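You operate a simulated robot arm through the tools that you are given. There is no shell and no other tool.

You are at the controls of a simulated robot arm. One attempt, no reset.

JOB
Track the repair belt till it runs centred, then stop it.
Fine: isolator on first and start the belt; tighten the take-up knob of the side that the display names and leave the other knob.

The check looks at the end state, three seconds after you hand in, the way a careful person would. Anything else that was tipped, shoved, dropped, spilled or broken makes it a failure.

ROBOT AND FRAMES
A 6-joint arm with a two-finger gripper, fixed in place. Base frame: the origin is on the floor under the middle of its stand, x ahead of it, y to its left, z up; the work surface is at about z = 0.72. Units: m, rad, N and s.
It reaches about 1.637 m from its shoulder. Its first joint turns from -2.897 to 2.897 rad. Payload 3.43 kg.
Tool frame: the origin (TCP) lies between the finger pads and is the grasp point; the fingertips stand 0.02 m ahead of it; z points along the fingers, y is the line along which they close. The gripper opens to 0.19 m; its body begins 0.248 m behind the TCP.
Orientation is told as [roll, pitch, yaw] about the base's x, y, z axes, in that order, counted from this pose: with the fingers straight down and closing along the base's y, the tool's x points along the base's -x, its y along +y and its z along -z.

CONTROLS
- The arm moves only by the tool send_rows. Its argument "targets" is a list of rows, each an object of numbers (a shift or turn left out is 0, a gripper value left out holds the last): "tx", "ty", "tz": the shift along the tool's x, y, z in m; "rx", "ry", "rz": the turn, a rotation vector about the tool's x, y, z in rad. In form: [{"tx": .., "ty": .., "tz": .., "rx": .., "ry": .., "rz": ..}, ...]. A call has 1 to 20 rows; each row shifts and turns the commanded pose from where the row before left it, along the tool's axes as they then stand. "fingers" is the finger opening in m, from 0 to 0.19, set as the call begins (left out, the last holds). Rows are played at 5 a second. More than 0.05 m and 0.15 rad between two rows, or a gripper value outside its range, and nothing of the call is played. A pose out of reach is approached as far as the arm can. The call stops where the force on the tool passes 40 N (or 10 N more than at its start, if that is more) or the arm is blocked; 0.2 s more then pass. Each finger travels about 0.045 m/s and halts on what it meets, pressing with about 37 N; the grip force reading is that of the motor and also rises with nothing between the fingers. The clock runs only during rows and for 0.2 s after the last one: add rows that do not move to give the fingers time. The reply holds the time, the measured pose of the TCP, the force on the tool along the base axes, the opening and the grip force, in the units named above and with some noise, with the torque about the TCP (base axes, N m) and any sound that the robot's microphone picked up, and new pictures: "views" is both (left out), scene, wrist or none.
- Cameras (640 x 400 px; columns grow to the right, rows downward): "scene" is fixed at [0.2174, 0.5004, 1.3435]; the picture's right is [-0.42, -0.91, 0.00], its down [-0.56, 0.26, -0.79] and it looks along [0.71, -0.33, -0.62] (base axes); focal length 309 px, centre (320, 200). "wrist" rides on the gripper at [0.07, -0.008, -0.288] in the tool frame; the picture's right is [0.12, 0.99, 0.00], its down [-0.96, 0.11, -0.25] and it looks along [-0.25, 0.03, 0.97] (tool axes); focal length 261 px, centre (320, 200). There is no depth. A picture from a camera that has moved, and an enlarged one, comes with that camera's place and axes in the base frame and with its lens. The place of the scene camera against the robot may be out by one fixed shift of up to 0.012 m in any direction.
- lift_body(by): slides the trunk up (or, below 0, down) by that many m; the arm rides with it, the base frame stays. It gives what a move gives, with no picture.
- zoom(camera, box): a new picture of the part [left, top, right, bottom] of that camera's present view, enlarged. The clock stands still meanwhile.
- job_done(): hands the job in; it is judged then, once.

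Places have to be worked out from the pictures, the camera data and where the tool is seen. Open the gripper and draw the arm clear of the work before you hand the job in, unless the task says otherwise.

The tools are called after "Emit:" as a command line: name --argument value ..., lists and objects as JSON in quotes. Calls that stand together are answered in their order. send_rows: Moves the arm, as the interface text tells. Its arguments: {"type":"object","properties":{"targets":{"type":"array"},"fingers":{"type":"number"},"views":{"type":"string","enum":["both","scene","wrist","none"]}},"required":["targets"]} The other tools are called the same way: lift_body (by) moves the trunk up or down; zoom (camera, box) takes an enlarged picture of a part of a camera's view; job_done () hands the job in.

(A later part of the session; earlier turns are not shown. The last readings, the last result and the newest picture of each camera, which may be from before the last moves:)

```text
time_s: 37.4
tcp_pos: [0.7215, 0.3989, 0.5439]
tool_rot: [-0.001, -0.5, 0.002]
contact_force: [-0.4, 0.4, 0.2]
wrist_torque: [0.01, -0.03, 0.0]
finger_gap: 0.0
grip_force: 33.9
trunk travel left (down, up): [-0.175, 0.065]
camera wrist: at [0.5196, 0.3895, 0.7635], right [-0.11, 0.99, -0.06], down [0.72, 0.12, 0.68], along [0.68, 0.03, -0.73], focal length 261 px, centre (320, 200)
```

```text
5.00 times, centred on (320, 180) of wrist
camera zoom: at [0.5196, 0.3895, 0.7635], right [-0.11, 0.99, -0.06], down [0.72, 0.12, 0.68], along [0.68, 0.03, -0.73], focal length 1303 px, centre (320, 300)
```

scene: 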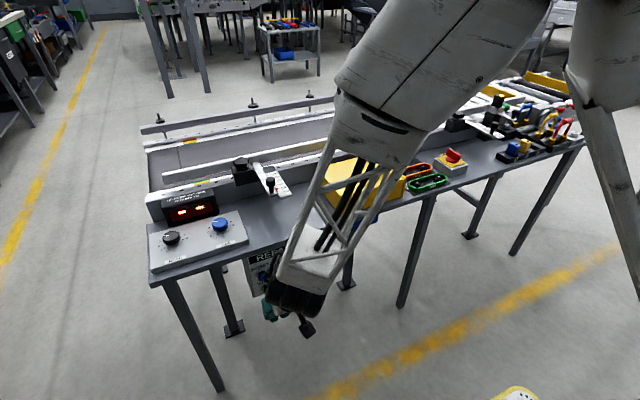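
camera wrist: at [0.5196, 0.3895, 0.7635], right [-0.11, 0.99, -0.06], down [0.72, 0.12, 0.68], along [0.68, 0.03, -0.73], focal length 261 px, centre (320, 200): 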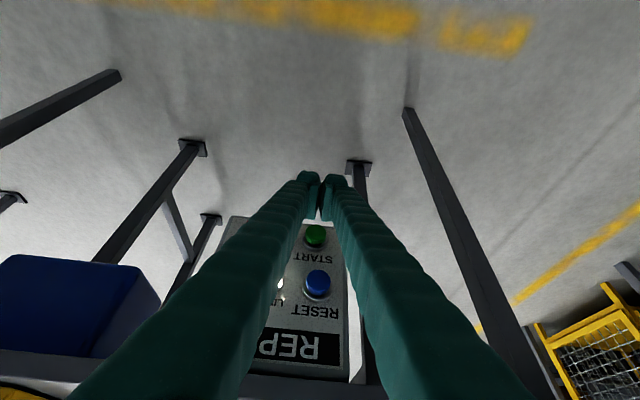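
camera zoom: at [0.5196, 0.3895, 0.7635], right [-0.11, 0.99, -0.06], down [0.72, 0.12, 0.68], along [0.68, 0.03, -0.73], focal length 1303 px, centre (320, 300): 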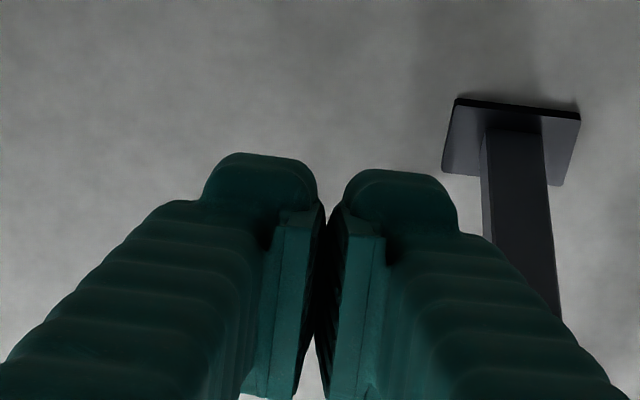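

START sits directly ahead of the fingertips (≈0.797, 0.399, 0.533). I'll advance along +x with small steps until contact/press.

Emit:
send_rows --targets '[{"tx": -0.0088, "tz": 0.0048}, {"tx": -0.0088, "tz": 0.0048}, {"tx": -0.0088, "tz": 0.0048}, {"tx": -0.0088, "tz": 0.0048}, {}]' --views "none"

Emit:
send_rows --targets '[{"tx": -0.0035, "tz": 0.0019}, {"tx": -0.0035, "tz": 0.0019}, {"tx": -0.0035, "tz": 0.0019}, {}]' --views "wrist"

```text
time_s: 38.6
tcp_pos: [0.7603, 0.4014, 0.5459]
tool_rot: [0.001, -0.502, 0.003]
contact_force: [-0.6, -0.6, 1.0]
wrist_torque: [-0.02, 0.03, 0.0]
finger_gap: 0.0002
grip_force: 34.4
trunk travel left (down, up): [-0.175, 0.065]
```

```text
time_s: 39.6
tcp_pos: [0.7723, 0.4017, 0.5429]
tool_rot: [0.001, -0.499, 0.005]
contact_force: [-0.5, -0.4, 0.6]
wrist_torque: [-0.01, -0.02, 0.01]
finger_gap: 0.0062
grip_force: 34.2
trunk travel left (down, up): [-0.175, 0.065]
camera wrist: at [0.5717, 0.3917, 0.7631], right [-0.11, 0.99, -0.06], down [0.72, 0.12, 0.68], along [0.68, 0.03, -0.73], focal length 261 px, centre (320, 200)
```

wrist: 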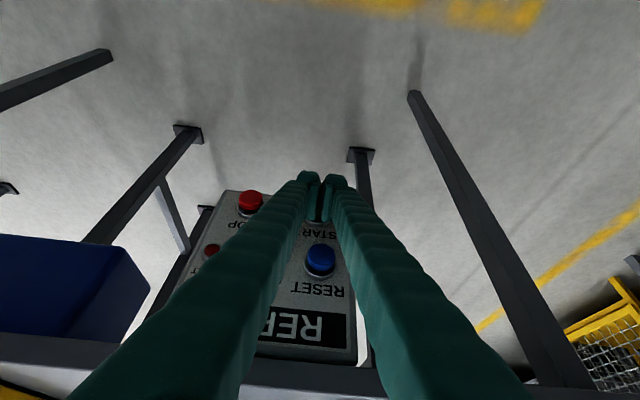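

The finger gap rose to 6 mm, so something is between the fingertips. I'll zoom to see what is happening at the tip.

Emit:
zoom --camera "wrist" --box '[270, 150, 380, 230]'

Emit:
zoom --camera "scene" --box '[230, 230, 340, 340]'

```text
5.00 times, centred on (325, 190) of wrist
camera zoom: at [0.5717, 0.3917, 0.7631], right [-0.11, 0.99, -0.06], down [0.72, 0.12, 0.68], along [0.68, 0.03, -0.73], focal length 1303 px, centre (295, 250)
```

zoom: 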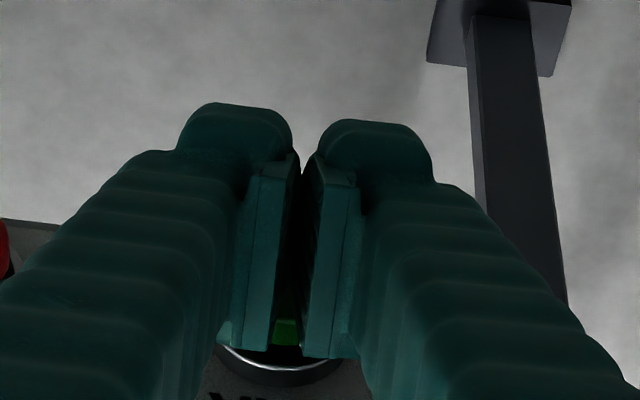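

```text
3.64 times, centred on (285, 285) of scene
camera zoom: at [0.2174, 0.5004, 1.3435], right [-0.42, -0.91, 0.0], down [-0.56, 0.26, -0.79], along [0.71, -0.33, -0.62], focal length 1123 px, centre (447, -109)
```

zoom: 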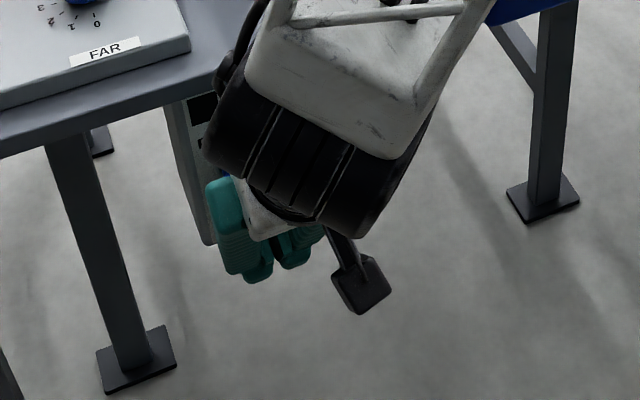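

The cap seems to be spreading the closed fingers, with negligible push force. I'll back off and see the lamps, then press with a single fingertip instead.

Emit:
send_rows --targets '[{"tx": 0.0088, "tz": -0.0048}, {"tx": 0.0088, "tz": -0.0048}, {"tx": 0.0176, "tz": -0.0096}, {"tx": 0.0176, "tz": -0.0096}, {}]' --views "both"

Emit:
zoom --camera "wrist" --box '[240, 200, 370, 300]'

Emit:
zoom --camera "scene" --box '[140, 180, 300, 300]'

```text
time_s: 40.8
tcp_pos: [0.7119, 0.4031, 0.5446]
tool_rot: [0.002, -0.501, 0.003]
contact_force: [0.6, 0.0, -0.5]
wrist_torque: [0.03, 0.0, 0.01]
finger_gap: 0.0001
grip_force: 33.9
trunk travel left (down, up): [-0.175, 0.065]
camera wrist: at [0.5109, 0.3919, 0.7627], right [-0.11, 0.99, -0.06], down [0.72, 0.12, 0.68], along [0.68, 0.03, -0.73], focal length 261 px, centre (320, 200)
```

scene: 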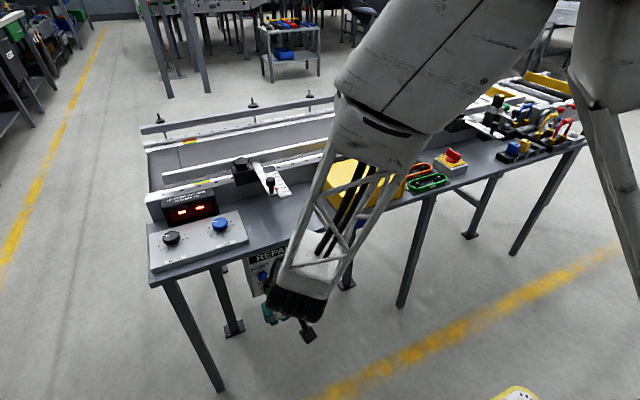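
wrist: 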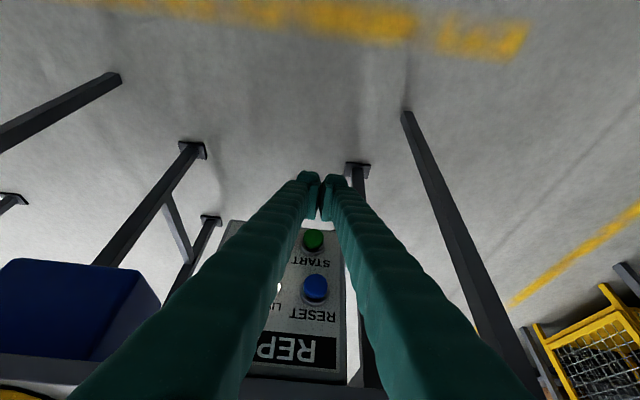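

```text
4.00 times, centred on (305, 250) of wrist
camera zoom: at [0.5109, 0.3919, 0.7627], right [-0.11, 0.99, -0.06], down [0.72, 0.12, 0.68], along [0.68, 0.03, -0.73], focal length 1043 px, centre (380, 0)
```

zoom: 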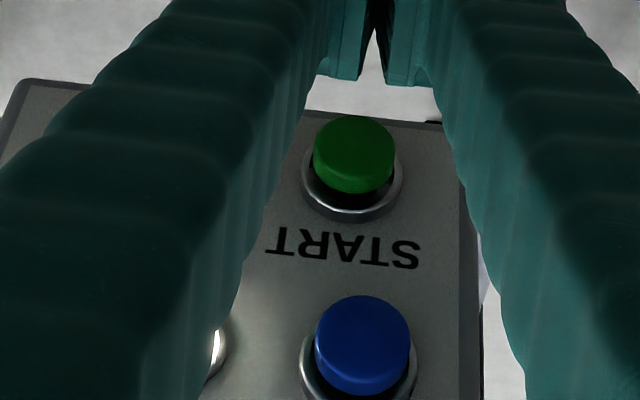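

```text
3.33 times, centred on (220, 240) of scene
camera zoom: at [0.2174, 0.5004, 1.3435], right [-0.42, -0.91, 0.0], down [-0.56, 0.26, -0.79], along [0.71, -0.33, -0.62], focal length 1029 px, centre (653, 67)
```

zoom: 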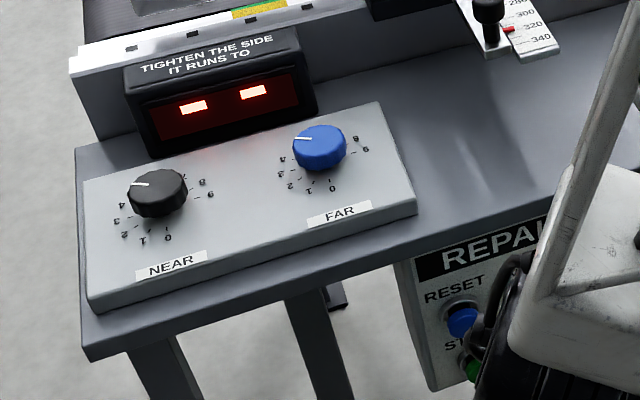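

No RUN yet and the cap is intact. I'll shift so that the −y finger alone (centre about 13 mm from the TCP) faces START, and re-approach.

Emit:
send_rows --targets '[{"tx": 0.0019, "ty": 0.0105, "tz": 0.0035}, {"tx": -0.0132, "tz": 0.0072}, {"tx": -0.0132, "tz": 0.0072}, {"tx": -0.0132, "tz": 0.0072}, {}]' --views "none"

Emit:
send_rows --targets '[{"tx": -0.0035, "tz": 0.0019}, {"tx": -0.0035, "tz": 0.0019}, {}]' --views "wrist"

Emit:
zoom --camera "wrist" --box '[270, 150, 380, 230]'

```text
time_s: 42.0
tcp_pos: [0.758, 0.4124, 0.5395]
tool_rot: [0.0, -0.501, 0.003]
contact_force: [-0.4, -0.7, 0.1]
wrist_torque: [0.02, -0.01, 0.01]
finger_gap: 0.0
grip_force: 34.4
trunk travel left (down, up): [-0.175, 0.065]
```

```text
time_s: 42.8
tcp_pos: [0.766, 0.4129, 0.5406]
tool_rot: [-0.001, -0.5, 0.005]
contact_force: [-0.4, 0.5, 0.3]
wrist_torque: [0.04, -0.02, 0.03]
finger_gap: 0.0
grip_force: 34.2
trunk travel left (down, up): [-0.175, 0.065]
camera wrist: at [0.5649, 0.4023, 0.7587], right [-0.11, 0.99, -0.06], down [0.72, 0.12, 0.68], along [0.68, 0.03, -0.73], focal length 261 px, centre (320, 200)
```

wrist: 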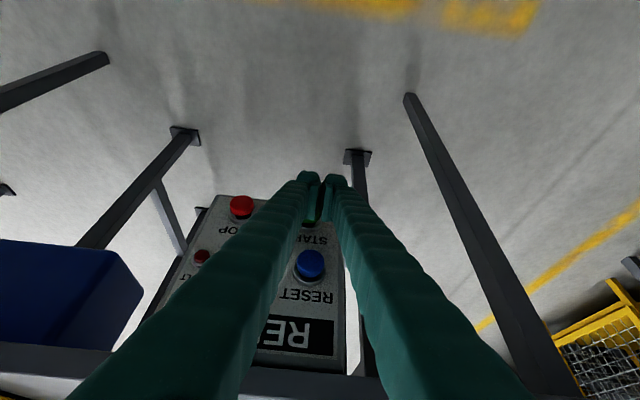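

```text
5.00 times, centred on (325, 190) of wrist
camera zoom: at [0.5649, 0.4023, 0.7587], right [-0.11, 0.99, -0.06], down [0.72, 0.12, 0.68], along [0.68, 0.03, -0.73], focal length 1303 px, centre (295, 250)
```

zoom: 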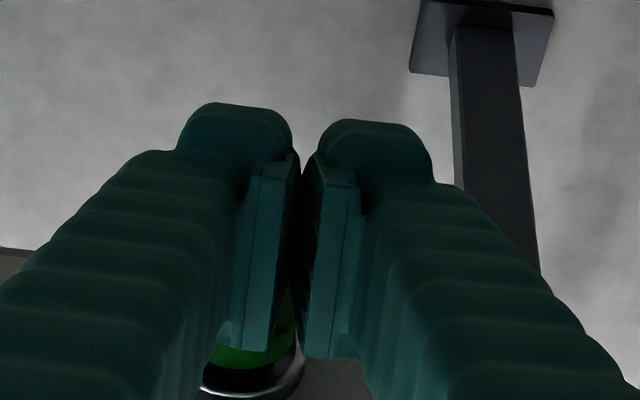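

The cap is now squarely behind the −y finger. I'll continue pressing in small steps and watch the force.

Emit:
send_rows --targets '[{"tx": -0.0026, "tz": 0.0014}, {"tx": -0.0026, "tz": 0.0014}, {}]' --views "none"

Emit:
send_rows --targets '[{"tx": -0.0026, "tz": 0.0014}, {"tx": -0.0026, "tz": 0.0014}, {}]' --views "wrist"

```text
time_s: 43.6
tcp_pos: [0.7728, 0.4132, 0.5401]
tool_rot: [0.001, -0.501, 0.003]
contact_force: [-0.8, 0.4, 0.6]
wrist_torque: [0.01, 0.03, -0.03]
finger_gap: 0.0
grip_force: 34.2
trunk travel left (down, up): [-0.175, 0.065]
```

```text
time_s: 44.4
tcp_pos: [0.7775, 0.4133, 0.539]
tool_rot: [0.001, -0.501, 0.003]
contact_force: [-2.3, -0.2, -0.7]
wrist_torque: [-0.01, -0.02, 0.01]
finger_gap: 0.0
grip_force: 33.9
trunk travel left (down, up): [-0.175, 0.065]
camera wrist: at [0.5763, 0.4029, 0.7586], right [-0.11, 0.99, -0.06], down [0.72, 0.12, 0.68], along [0.68, 0.03, -0.73], focal length 261 px, centre (320, 200)
```

wrist: 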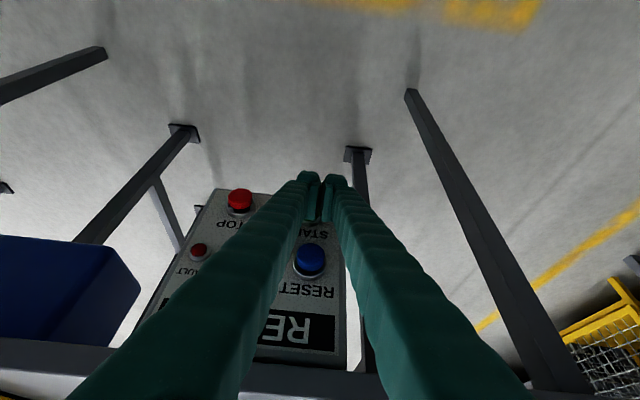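

Contact has begun (−2.3 N in x). I'll press a few mm more and look at the display.

Emit:
send_rows --targets '[{"tx": -0.0026, "tz": 0.0014}, {}]' --views "scene"

Emit:
zoom --camera "scene" --box '[140, 180, 300, 300]'

```text
time_s: 45.0
tcp_pos: [0.7803, 0.4135, 0.541]
tool_rot: [0.002, -0.5, 0.005]
contact_force: [-2.7, 1.2, -0.1]
wrist_torque: [0.0, 0.02, 0.01]
finger_gap: 0.0
grip_force: 34.2
trunk travel left (down, up): [-0.175, 0.065]
heard: click
```

scene: 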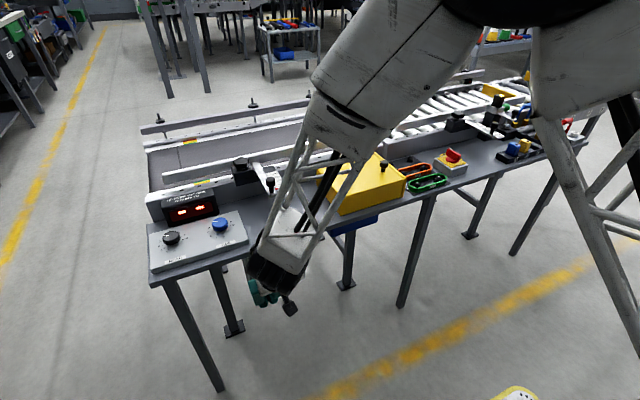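

```text
3.33 times, centred on (220, 240) of scene
camera zoom: at [0.2174, 0.5004, 1.3435], right [-0.42, -0.91, 0.0], down [-0.56, 0.26, -0.79], along [0.71, -0.33, -0.62], focal length 1029 px, centre (653, 67)
```

zoom: 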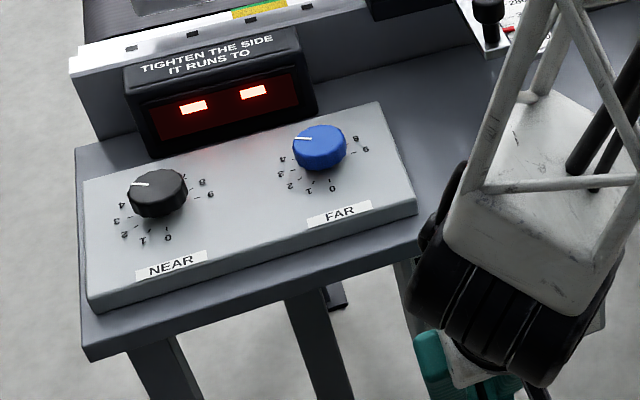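

A click was heard. I'll hold briefly, then back off the button and look for the RUN lamp and display.

Emit:
send_rows --targets '[{"tx": -0.0009, "tz": 0.0005}, {}]' --views "none"

Emit:
send_rows --targets '[{"tx": 0.0088, "tz": -0.0048}, {"tx": 0.0176, "tz": -0.0096}, {"tx": 0.0264, "tz": -0.0144}, {}]' --views "both"

Emit:
zoom --camera "scene" --box '[140, 180, 300, 300]'

```text
time_s: 45.6
tcp_pos: [0.7822, 0.4131, 0.5416]
tool_rot: [0.0, -0.501, 0.003]
contact_force: [-4.0, 0.7, -0.5]
wrist_torque: [0.03, 0.04, -0.05]
finger_gap: 0.0001
grip_force: 34.5
trunk travel left (down, up): [-0.175, 0.065]
```

```text
time_s: 46.6
tcp_pos: [0.7217, 0.4111, 0.5399]
tool_rot: [0.0, -0.501, 0.003]
contact_force: [0.5, -0.4, -0.3]
wrist_torque: [0.02, 0.01, -0.04]
finger_gap: 0.0
grip_force: 34.1
trunk travel left (down, up): [-0.175, 0.065]
camera wrist: at [0.5199, 0.4011, 0.7582], right [-0.11, 0.99, -0.06], down [0.72, 0.12, 0.68], along [0.68, 0.03, -0.73], focal length 261 px, centre (320, 200)
```

scene: 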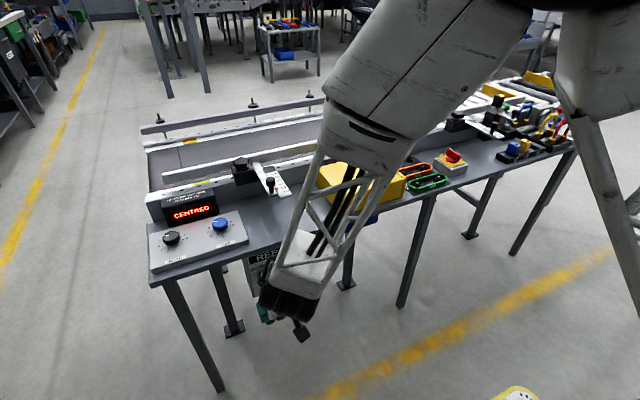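
wrist: 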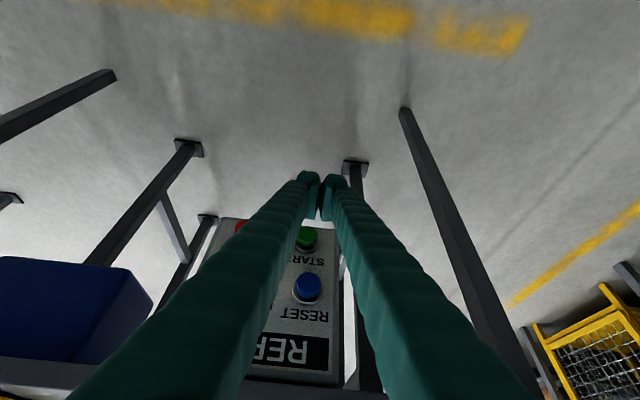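

```text
3.33 times, centred on (220, 240) of scene
camera zoom: at [0.2174, 0.5004, 1.3435], right [-0.42, -0.91, 0.0], down [-0.56, 0.26, -0.79], along [0.71, -0.33, -0.62], focal length 1029 px, centre (653, 67)
```

zoom: 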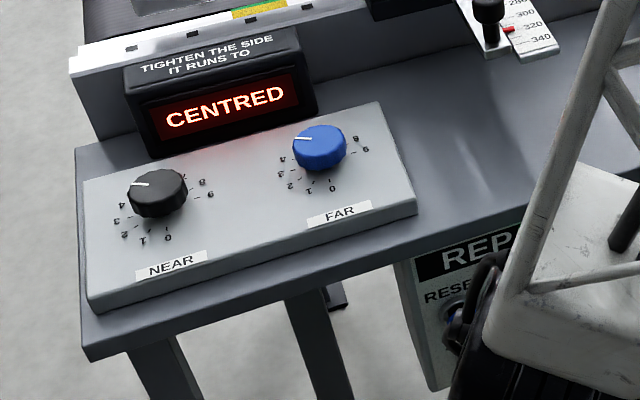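

The belt started and the display currently reads "CENTRED", which may only be the state before it drifts. I'll back out and rise, letting time run, then re-read the display.

Emit:
send_rows --targets '[{"tx": -0.0128, "tz": -0.0443}, {"tx": -0.0128, "tz": -0.0443}, {"tx": -0.0128, "tz": -0.0443}, {"tx": -0.0128, "tz": -0.0443}, {"tx": -0.0128, "tz": -0.0443}, {"tx": -0.0128, "tz": -0.0443}, {"tx": -0.0128, "tz": -0.0443}, {"tx": -0.0128, "tz": -0.0443}, {"tx": -0.0128, "tz": -0.0443}, {"tx": -0.0128, "tz": -0.0443}, {}, {}, {}, {}, {}]' --views "both"

Emit:
zoom --camera "scene" --box '[140, 180, 300, 300]'

```text
time_s: 49.8
tcp_pos: [0.6215, 0.4124, 0.9924]
tool_rot: [0.001, -0.501, 0.004]
contact_force: [0.0, -0.2, 0.2]
wrist_torque: [-0.01, 0.01, -0.01]
finger_gap: 0.0
grip_force: 34.3
trunk travel left (down, up): [-0.175, 0.065]
camera wrist: at [0.4199, 0.4017, 1.2108], right [-0.11, 0.99, -0.06], down [0.72, 0.12, 0.68], along [0.68, 0.03, -0.73], focal length 261 px, centre (320, 200)
```

scene: 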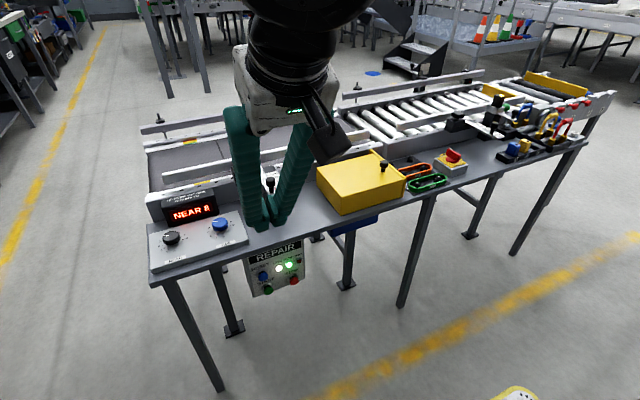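
wrist: 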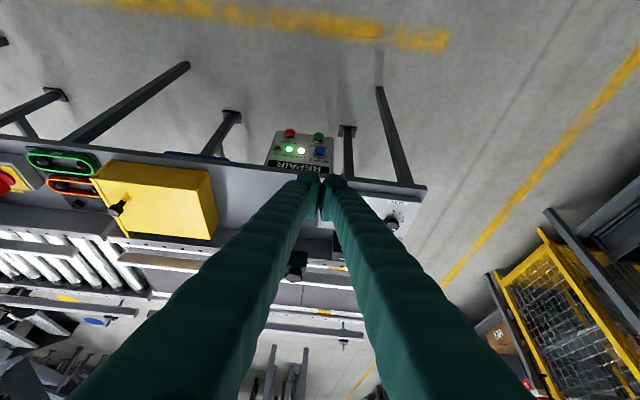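

```text
3.33 times, centred on (220, 240) of scene
camera zoom: at [0.2174, 0.5004, 1.3435], right [-0.42, -0.91, 0.0], down [-0.56, 0.26, -0.79], along [0.71, -0.33, -0.62], focal length 1029 px, centre (653, 67)
```

zoom: 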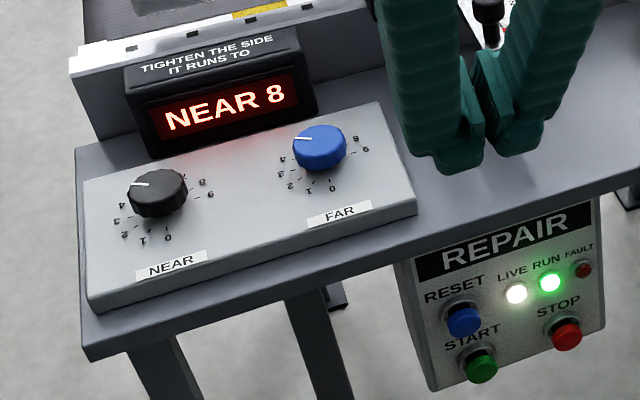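

RUN is lit and the display now says "NEAR 8", so NEAR (black knob) must be tightened – clockwise from above, toward higher numbers – and FAR left alone. I'll zoom the wrist view on the NEAR knob.

Emit:
zoom --camera "wrist" --box '[340, 180, 440, 250]'

Emit:
zoom --camera "scene" --box '[145, 205, 255, 275]'

```text
5.71 times, centred on (390, 215) of wrist
camera zoom: at [0.4199, 0.4017, 1.2108], right [-0.11, 0.99, -0.06], down [0.72, 0.12, 0.68], along [0.68, 0.03, -0.73], focal length 1489 px, centre (-80, 114)
```

zoom: 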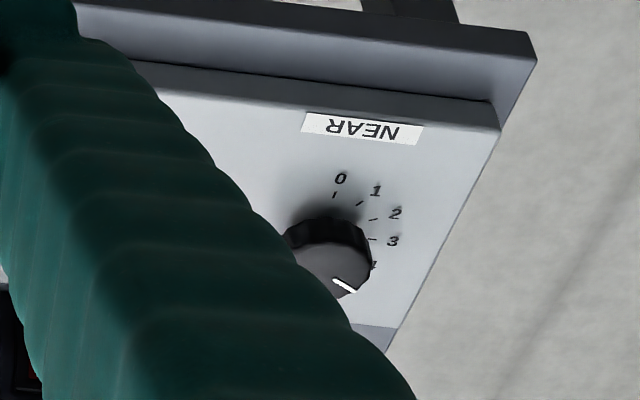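

```text
5.71 times, centred on (200, 240) of scene
camera zoom: at [0.2174, 0.5004, 1.3435], right [-0.42, -0.91, 0.0], down [-0.56, 0.26, -0.79], along [0.71, -0.33, -0.62], focal length 1764 px, centre (1006, -29)
```

zoom: 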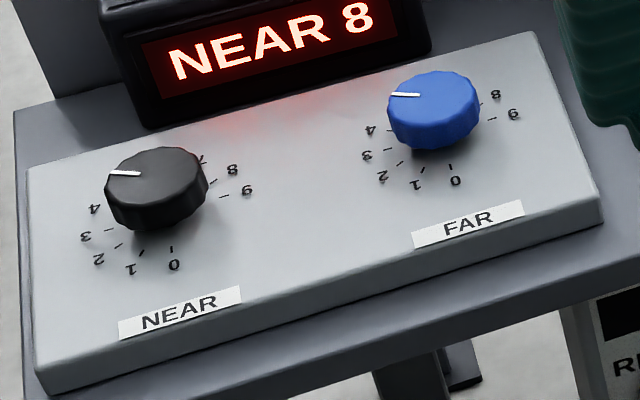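

I'll straighten the tool to vertical and move above the NEAR knob at roughly (0.885, 0.60).

Emit:
send_rows --targets '[{"ry": 0.125}, {"ry": 0.125}, {"ry": 0.125}, {"ry": 0.126}, {"tx": -0.0379, "ty": 0.0271}, {"tx": -0.0379, "ty": 0.0271}, {"tx": -0.0379, "ty": 0.0271}, {"tx": -0.0379, "ty": 0.0271}, {"tx": -0.0379, "ty": 0.0271}, {"tx": -0.0379, "ty": 0.0271}, {"tx": -0.0379, "ty": 0.0271}, {}]' --fingers 0.1 --views "both"

Emit:
zoom --camera "scene" --box '[140, 180, 300, 300]'

Emit:
zoom --camera "wrist" --box '[240, 120, 400, 220]'

```text
time_s: 52.4
tcp_pos: [0.8877, 0.6006, 0.9906]
tool_rot: [-0.001, 0.004, 0.003]
contact_force: [1.2, 1.0, -1.5]
wrist_torque: [-0.08, 0.11, -0.03]
finger_gap: 0.1001
grip_force: 0.2
trunk travel left (down, up): [-0.175, 0.065]
camera wrist: at [0.8157, 0.5913, 1.2781], right [-0.12, 0.99, 0.0], down [0.96, 0.12, 0.25], along [0.24, 0.03, -0.97], focal length 261 px, centre (320, 200)
```

scene: 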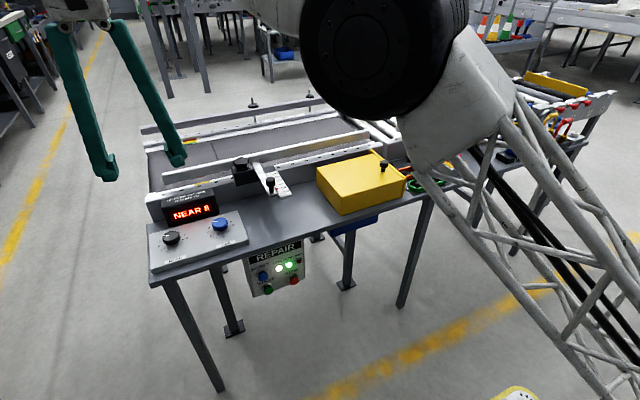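
wrist: 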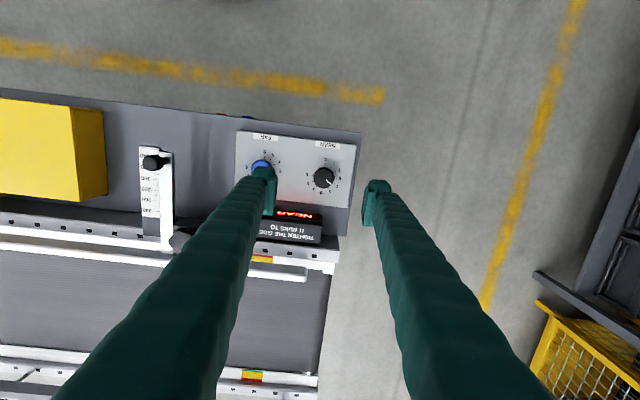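

```text
3.33 times, centred on (220, 240) of scene
camera zoom: at [0.2174, 0.5004, 1.3435], right [-0.42, -0.91, 0.0], down [-0.56, 0.26, -0.79], along [0.71, -0.33, -0.62], focal length 1029 px, centre (653, 67)
```

zoom: 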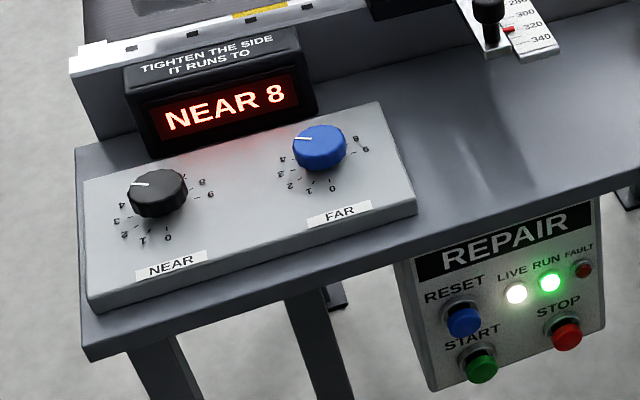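

```text
4.00 times, centred on (320, 170) of wrist
camera zoom: at [0.8157, 0.5913, 1.2781], right [-0.12, 0.99, 0.0], down [0.96, 0.12, 0.25], along [0.24, 0.03, -0.97], focal length 1043 px, centre (320, 320)
```

zoom: 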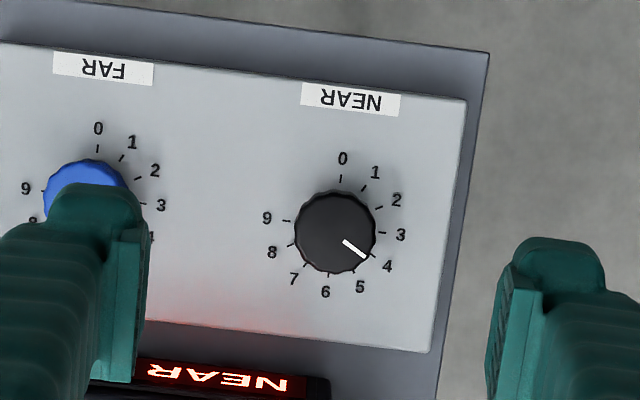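

Display is steady at "NEAR 8" and the NEAR pointer sits at 4 (numbers increase clockwise). Knob centre ≈ (0.896, 0.609), diameter ≈ 39 mm; I'll centre and descend to just above it.

Emit:
send_rows --targets '[{"tx": -0.0085, "ty": 0.0085}, {"tz": 0.045}, {"tz": 0.045}, {"tz": 0.045}, {"tz": 0.04}, {}]' --fingers 0.08 --views "both"

Emit:
zoom --camera "wrist" --box '[270, 150, 380, 230]'

Emit:
zoom --camera "scene" --box '[120, 160, 260, 280]'

```text
time_s: 53.8
tcp_pos: [0.893, 0.6107, 0.8161]
tool_rot: [0.0, 0.001, 0.004]
contact_force: [0.0, -0.6, -0.3]
wrist_torque: [-0.01, 0.0, -0.01]
finger_gap: 0.08
grip_force: 0.1
trunk travel left (down, up): [-0.175, 0.065]
camera wrist: at [0.8215, 0.6005, 1.1032], right [-0.12, 0.99, 0.0], down [0.96, 0.12, 0.25], along [0.25, 0.03, -0.97], focal length 261 px, centre (320, 200)
```

scene: 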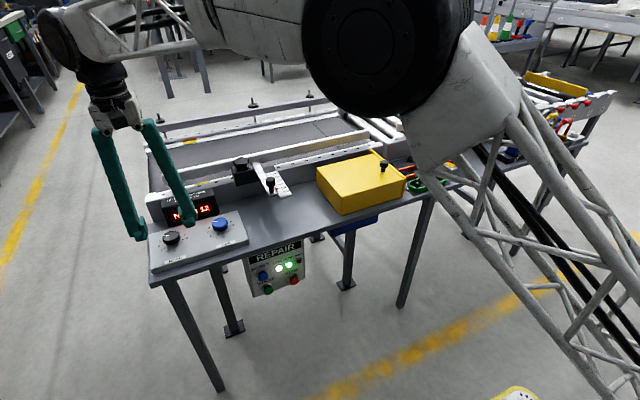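
wrist: 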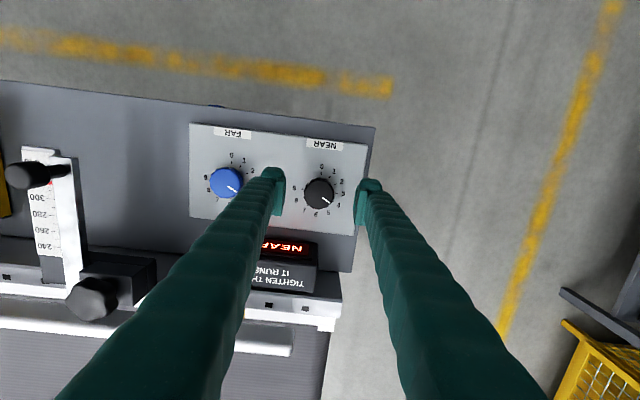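

```text
5.00 times, centred on (325, 190) of wrist
camera zoom: at [0.8215, 0.6005, 1.1032], right [-0.12, 0.99, 0.0], down [0.96, 0.12, 0.25], along [0.25, 0.03, -0.97], focal length 1303 px, centre (295, 250)
```

zoom: 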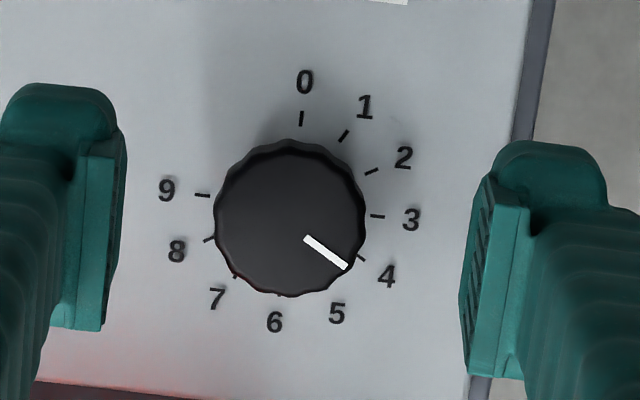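

```text
3.33 times, centred on (190, 220) of scene
camera zoom: at [0.2174, 0.5004, 1.3435], right [-0.42, -0.91, 0.0], down [-0.56, 0.26, -0.79], along [0.71, -0.33, -0.62], focal length 1029 px, centre (753, 133)
```

zoom: 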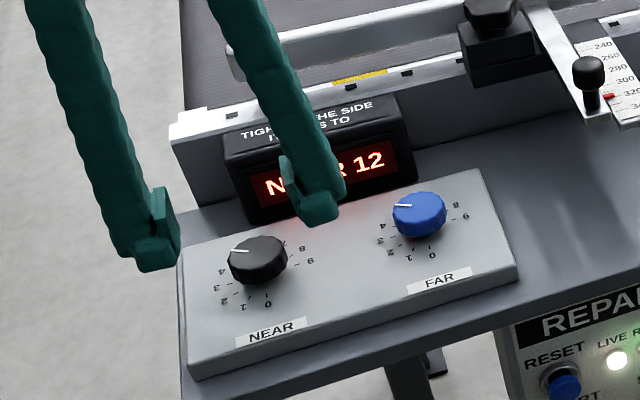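

The display is now "NEAR 12", so the offset is growing with time; I'll be efficient. Shift +4 mm in x and descend around the knob.

Emit:
send_rows --targets '[{"tx": -0.004, "tz": 0.02}, {"tz": 0.018}, {"tz": 0.007}]' --fingers 0.07 --views "both"

Emit:
zoom --camera "scene" --box '[120, 160, 260, 280]'

Emit:
zoom --camera "wrist" --box '[270, 150, 380, 230]'

```text
time_s: 54.6
tcp_pos: [0.8982, 0.6115, 0.7697]
tool_rot: [0.0, -0.001, 0.003]
contact_force: [0.1, 0.0, 0.2]
wrist_torque: [-0.01, 0.01, 0.03]
finger_gap: 0.0698
grip_force: 0.1
trunk travel left (down, up): [-0.175, 0.065]
camera wrist: at [0.8264, 0.6005, 1.0578], right [-0.12, 0.99, 0.0], down [0.96, 0.12, 0.25], along [0.25, 0.03, -0.97], focal length 261 px, centre (320, 200)
```

scene: 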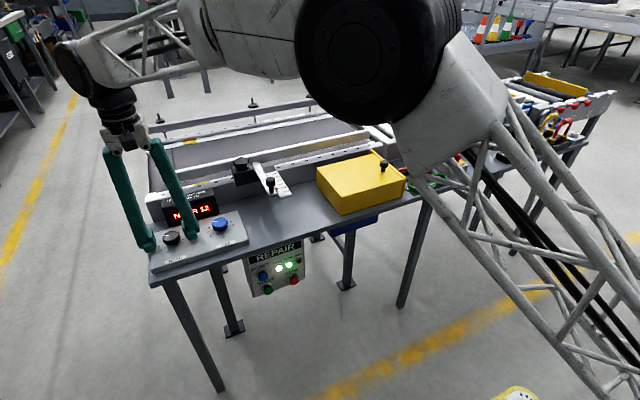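
wrist: 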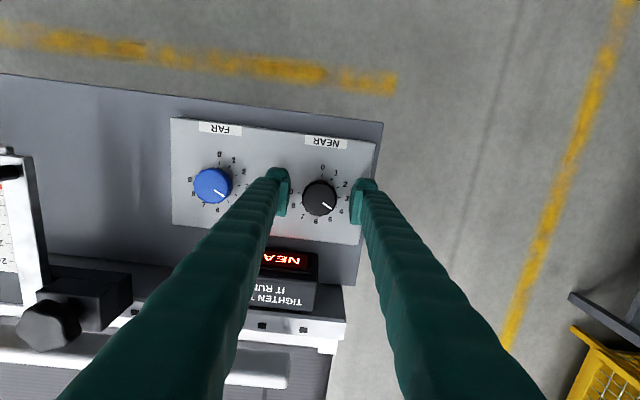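

```text
3.33 times, centred on (190, 220) of scene
camera zoom: at [0.2174, 0.5004, 1.3435], right [-0.42, -0.91, 0.0], down [-0.56, 0.26, -0.79], along [0.71, -0.33, -0.62], focal length 1029 px, centre (753, 133)
```

zoom: 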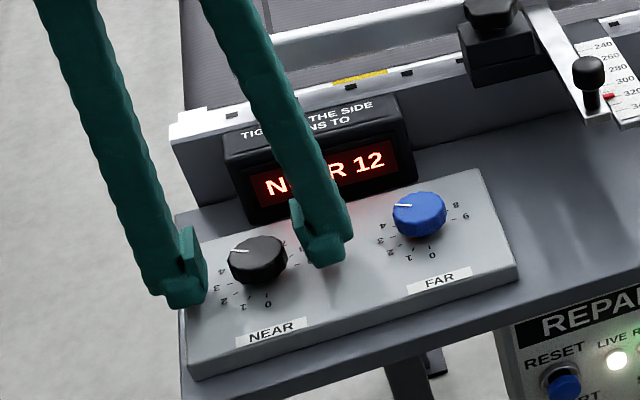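

```text
5.00 times, centred on (325, 190) of wrist
camera zoom: at [0.8264, 0.6005, 1.0578], right [-0.12, 0.99, 0.0], down [0.96, 0.12, 0.25], along [0.25, 0.03, -0.97], focal length 1303 px, centre (295, 250)
```

zoom: 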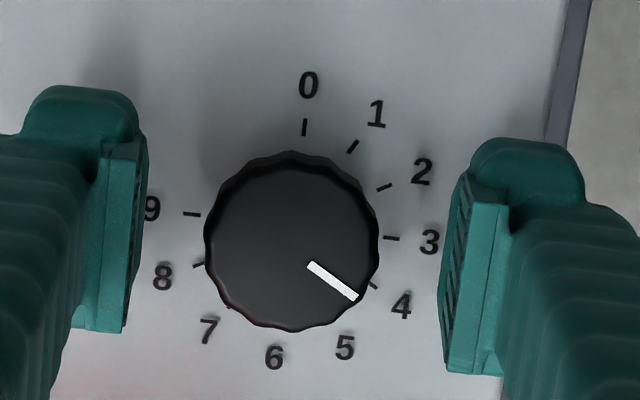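

Knob top is about z 0.757 and it's centred between the fingers. I'll lower 6 mm more and then close on it.

Emit:
send_rows --targets '[{"tz": 0.006}]' --fingers 0.055 --views "none"

Emit:
send_rows --targets '[{}, {}]' --fingers 0.03 --views "none"

```text
time_s: 55.0
tcp_pos: [0.8976, 0.61, 0.7635]
tool_rot: [0.0, 0.001, 0.004]
contact_force: [-0.1, 0.1, 0.4]
wrist_torque: [0.0, -0.02, 0.03]
finger_gap: 0.055
grip_force: 0.1
trunk travel left (down, up): [-0.175, 0.065]
```

```text
time_s: 55.6
tcp_pos: [0.8988, 0.6103, 0.7637]
tool_rot: [-0.001, 0.0, 0.004]
contact_force: [-0.4, 0.1, -1.1]
wrist_torque: [-0.01, -0.01, 0.02]
finger_gap: 0.0396
grip_force: 33.2
trunk travel left (down, up): [-0.175, 0.065]
```

Gripped at 39.6 mm with little side load. I'll turn clockwise by one division (≈0.54 rad) and read the display.

Emit:
send_rows --targets '[{"rz": 0.135}, {"rz": 0.135}, {"rz": 0.135}, {"rz": 0.135}, {}]' --views "both"

Emit:
zoom --camera "scene" --box '[120, 160, 260, 280]'

Emit:
zoom --camera "wrist" --box '[270, 150, 380, 230]'

```text
time_s: 56.8
tcp_pos: [0.8986, 0.6115, 0.7643]
tool_rot: [0.0, -0.002, -0.537]
contact_force: [16.7, 17.3, -4.0]
wrist_torque: [0.16, -0.24, 0.07]
finger_gap: 0.039
grip_force: 44.7
trunk travel left (down, up): [-0.175, 0.065]
camera wrist: at [0.8322, 0.6393, 1.0519], right [0.41, 0.91, 0.0], down [0.89, -0.39, 0.25], along [0.23, -0.1, -0.97], focal length 261 px, centre (320, 200)
```

scene: 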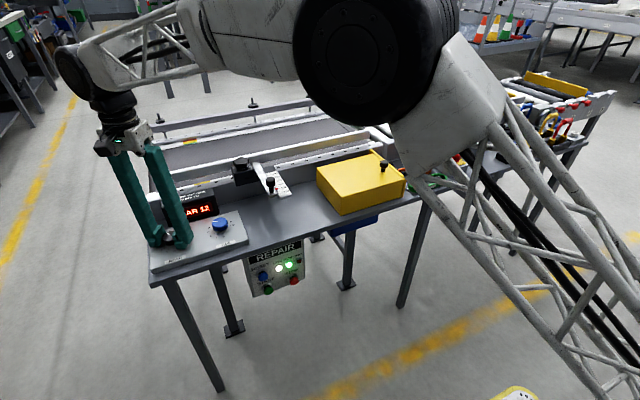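
wrist: 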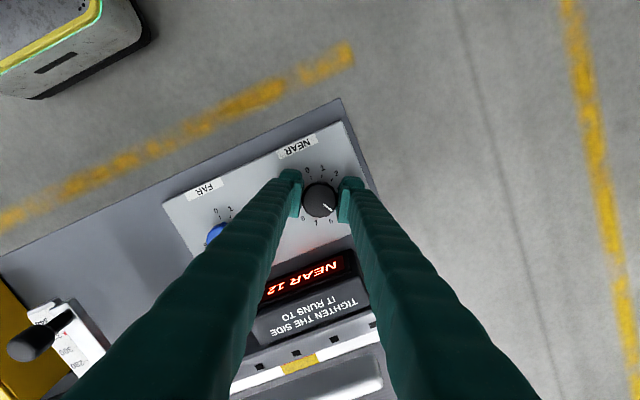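

```text
3.33 times, centred on (190, 220) of scene
camera zoom: at [0.2174, 0.5004, 1.3435], right [-0.42, -0.91, 0.0], down [-0.56, 0.26, -0.79], along [0.71, -0.33, -0.62], focal length 1029 px, centre (753, 133)
```

zoom: 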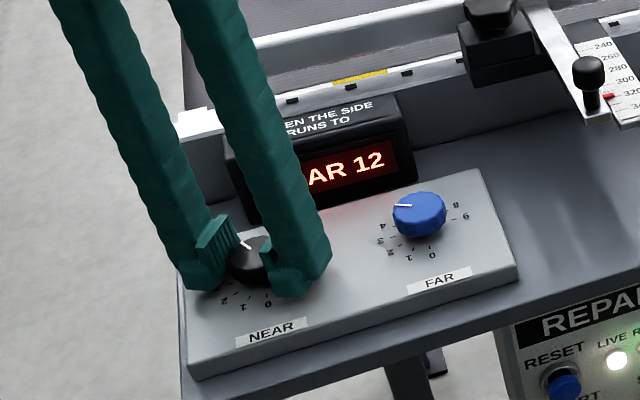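

```text
5.00 times, centred on (325, 190) of wrist
camera zoom: at [0.8322, 0.6393, 1.0519], right [0.41, 0.91, 0.0], down [0.89, -0.39, 0.25], along [0.23, -0.1, -0.97], focal length 1303 px, centre (295, 250)
```

zoom: 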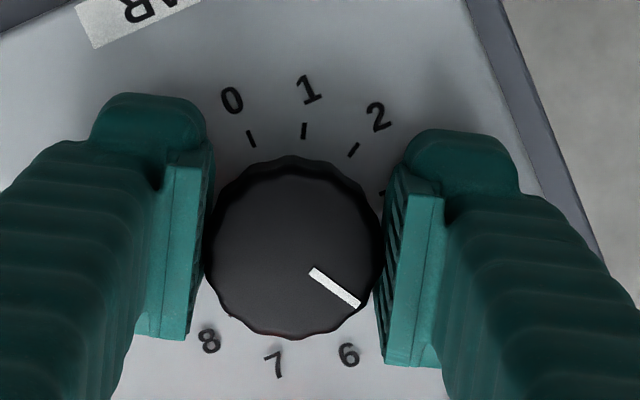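

The knob followed (now about 5), display still reads NEAR 12. I'll relieve the small side load and wait a second to see how the display reacts.

Emit:
send_rows --targets '[{"tx": -0.0004, "ty": 0.0012}, {}, {}, {}, {}]' --views "scene"

Emit:
zoom --camera "scene" --box '[120, 160, 260, 280]'

```text
time_s: 58.0
tcp_pos: [0.8989, 0.6118, 0.763]
tool_rot: [0.0, -0.001, -0.535]
contact_force: [10.7, 14.7, 2.5]
wrist_torque: [0.13, -0.06, 0.04]
finger_gap: 0.0391
grip_force: 45.2
trunk travel left (down, up): [-0.175, 0.065]
```

scene: 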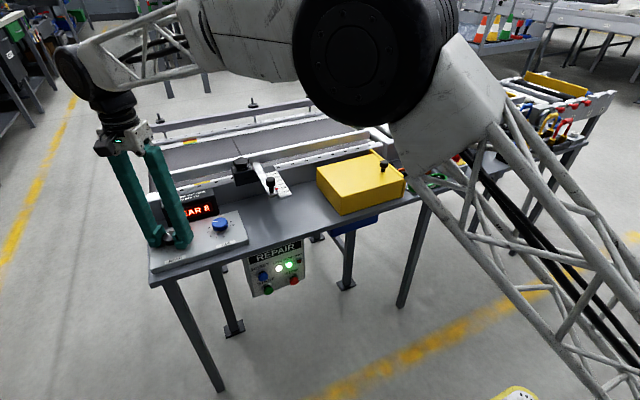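

```text
3.33 times, centred on (190, 220) of scene
camera zoom: at [0.2174, 0.5004, 1.3435], right [-0.42, -0.91, 0.0], down [-0.56, 0.26, -0.79], along [0.71, -0.33, -0.62], focal length 1029 px, centre (753, 133)
```

zoom: 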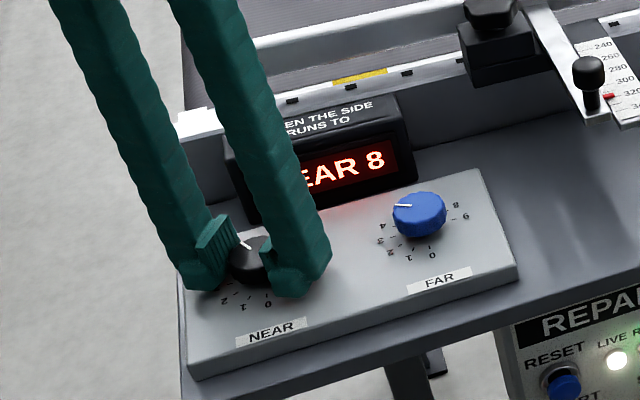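

It fell to NEAR 8, so there's a lag. I'll wait two seconds more to see where it settles at this setting.

Emit:
send_rows --targets '[{}, {}, {}, {}, {}, {}, {}, {}, {}, {}]' --views "scene"

Emit:
zoom --camera "scene" --box '[120, 160, 260, 280]'

```text
time_s: 60.2
tcp_pos: [0.8987, 0.6127, 0.7646]
tool_rot: [0.001, 0.0, -0.538]
contact_force: [10.0, 14.0, 2.3]
wrist_torque: [0.11, -0.1, 0.04]
finger_gap: 0.0395
grip_force: 44.6
trunk travel left (down, up): [-0.175, 0.065]
```

scene: 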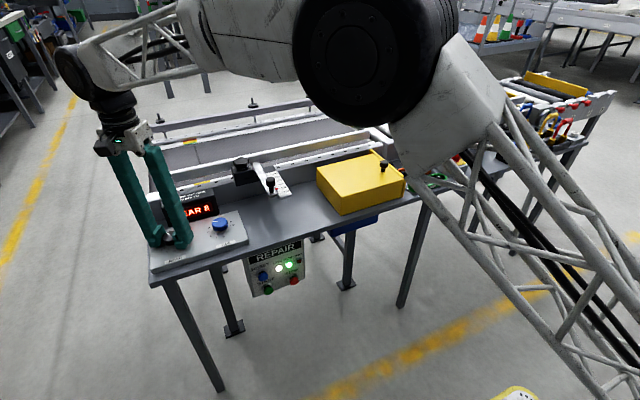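

```text
3.33 times, centred on (190, 220) of scene
camera zoom: at [0.2174, 0.5004, 1.3435], right [-0.42, -0.91, 0.0], down [-0.56, 0.26, -0.79], along [0.71, -0.33, -0.62], focal length 1029 px, centre (753, 133)
```

zoom: 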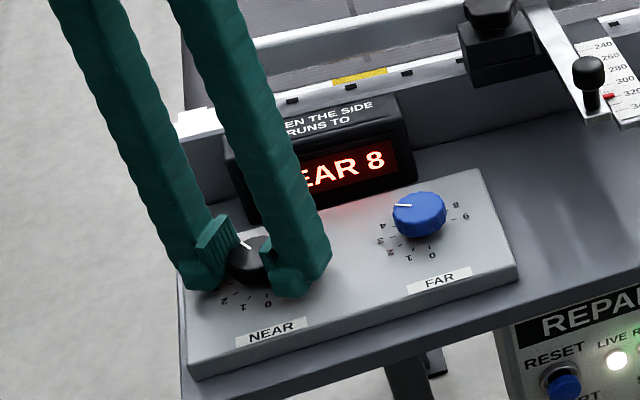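

Setting 5 gives a steady NEAR 8 (4 gave 12), so each division seems worth about 4. I'll turn another division to 6 and relieve the load slightly.

Emit:
send_rows --targets '[{"tx": -0.0002, "ty": 0.0012}, {"rz": 0.135}, {"rz": 0.135}, {"rz": 0.135}, {"rz": 0.135}, {}, {}, {}, {}, {}, {}]' --views "both"

Emit:
zoom --camera "scene" --box '[120, 160, 260, 280]'

Emit:
zoom --camera "wrist" --box '[260, 150, 400, 240]'

```text
time_s: 62.6
tcp_pos: [0.9008, 0.6123, 0.7658]
tool_rot: [0.0, 0.0, -1.078]
contact_force: [2.1, 7.2, 2.4]
wrist_torque: [0.05, -0.02, -0.01]
finger_gap: 0.0394
grip_force: 45.0
trunk travel left (down, up): [-0.175, 0.065]
camera wrist: at [0.8579, 0.6701, 1.0519], right [0.82, 0.58, 0.0], down [0.56, -0.79, 0.25], along [0.14, -0.2, -0.97], focal length 261 px, centre (320, 200)
```

scene: 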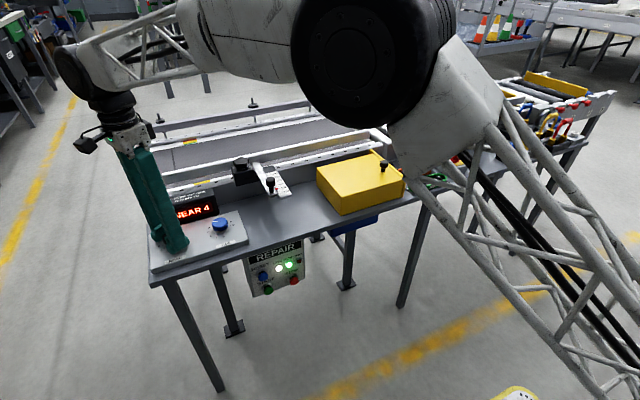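
wrist: 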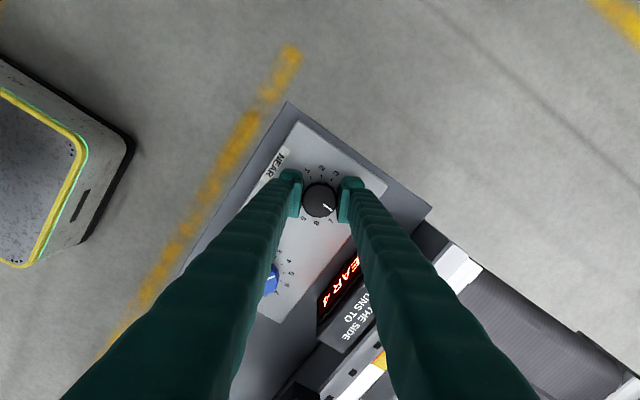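

```text
3.33 times, centred on (190, 220) of scene
camera zoom: at [0.2174, 0.5004, 1.3435], right [-0.42, -0.91, 0.0], down [-0.56, 0.26, -0.79], along [0.71, -0.33, -0.62], focal length 1029 px, centre (753, 133)
```

zoom: 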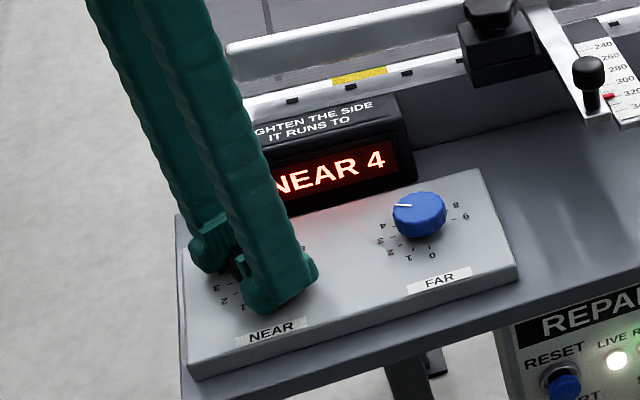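

```text
4.44 times, centred on (330, 195) of wrist
camera zoom: at [0.8579, 0.6701, 1.0519], right [0.82, 0.58, 0.0], down [0.56, -0.79, 0.25], along [0.14, -0.2, -0.97], focal length 1158 px, centre (276, 222)
```

zoom: 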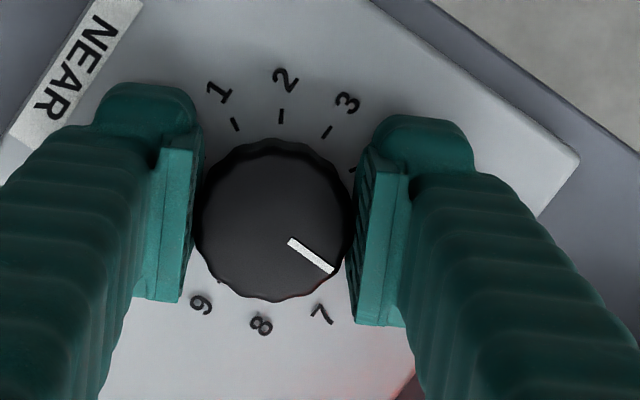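

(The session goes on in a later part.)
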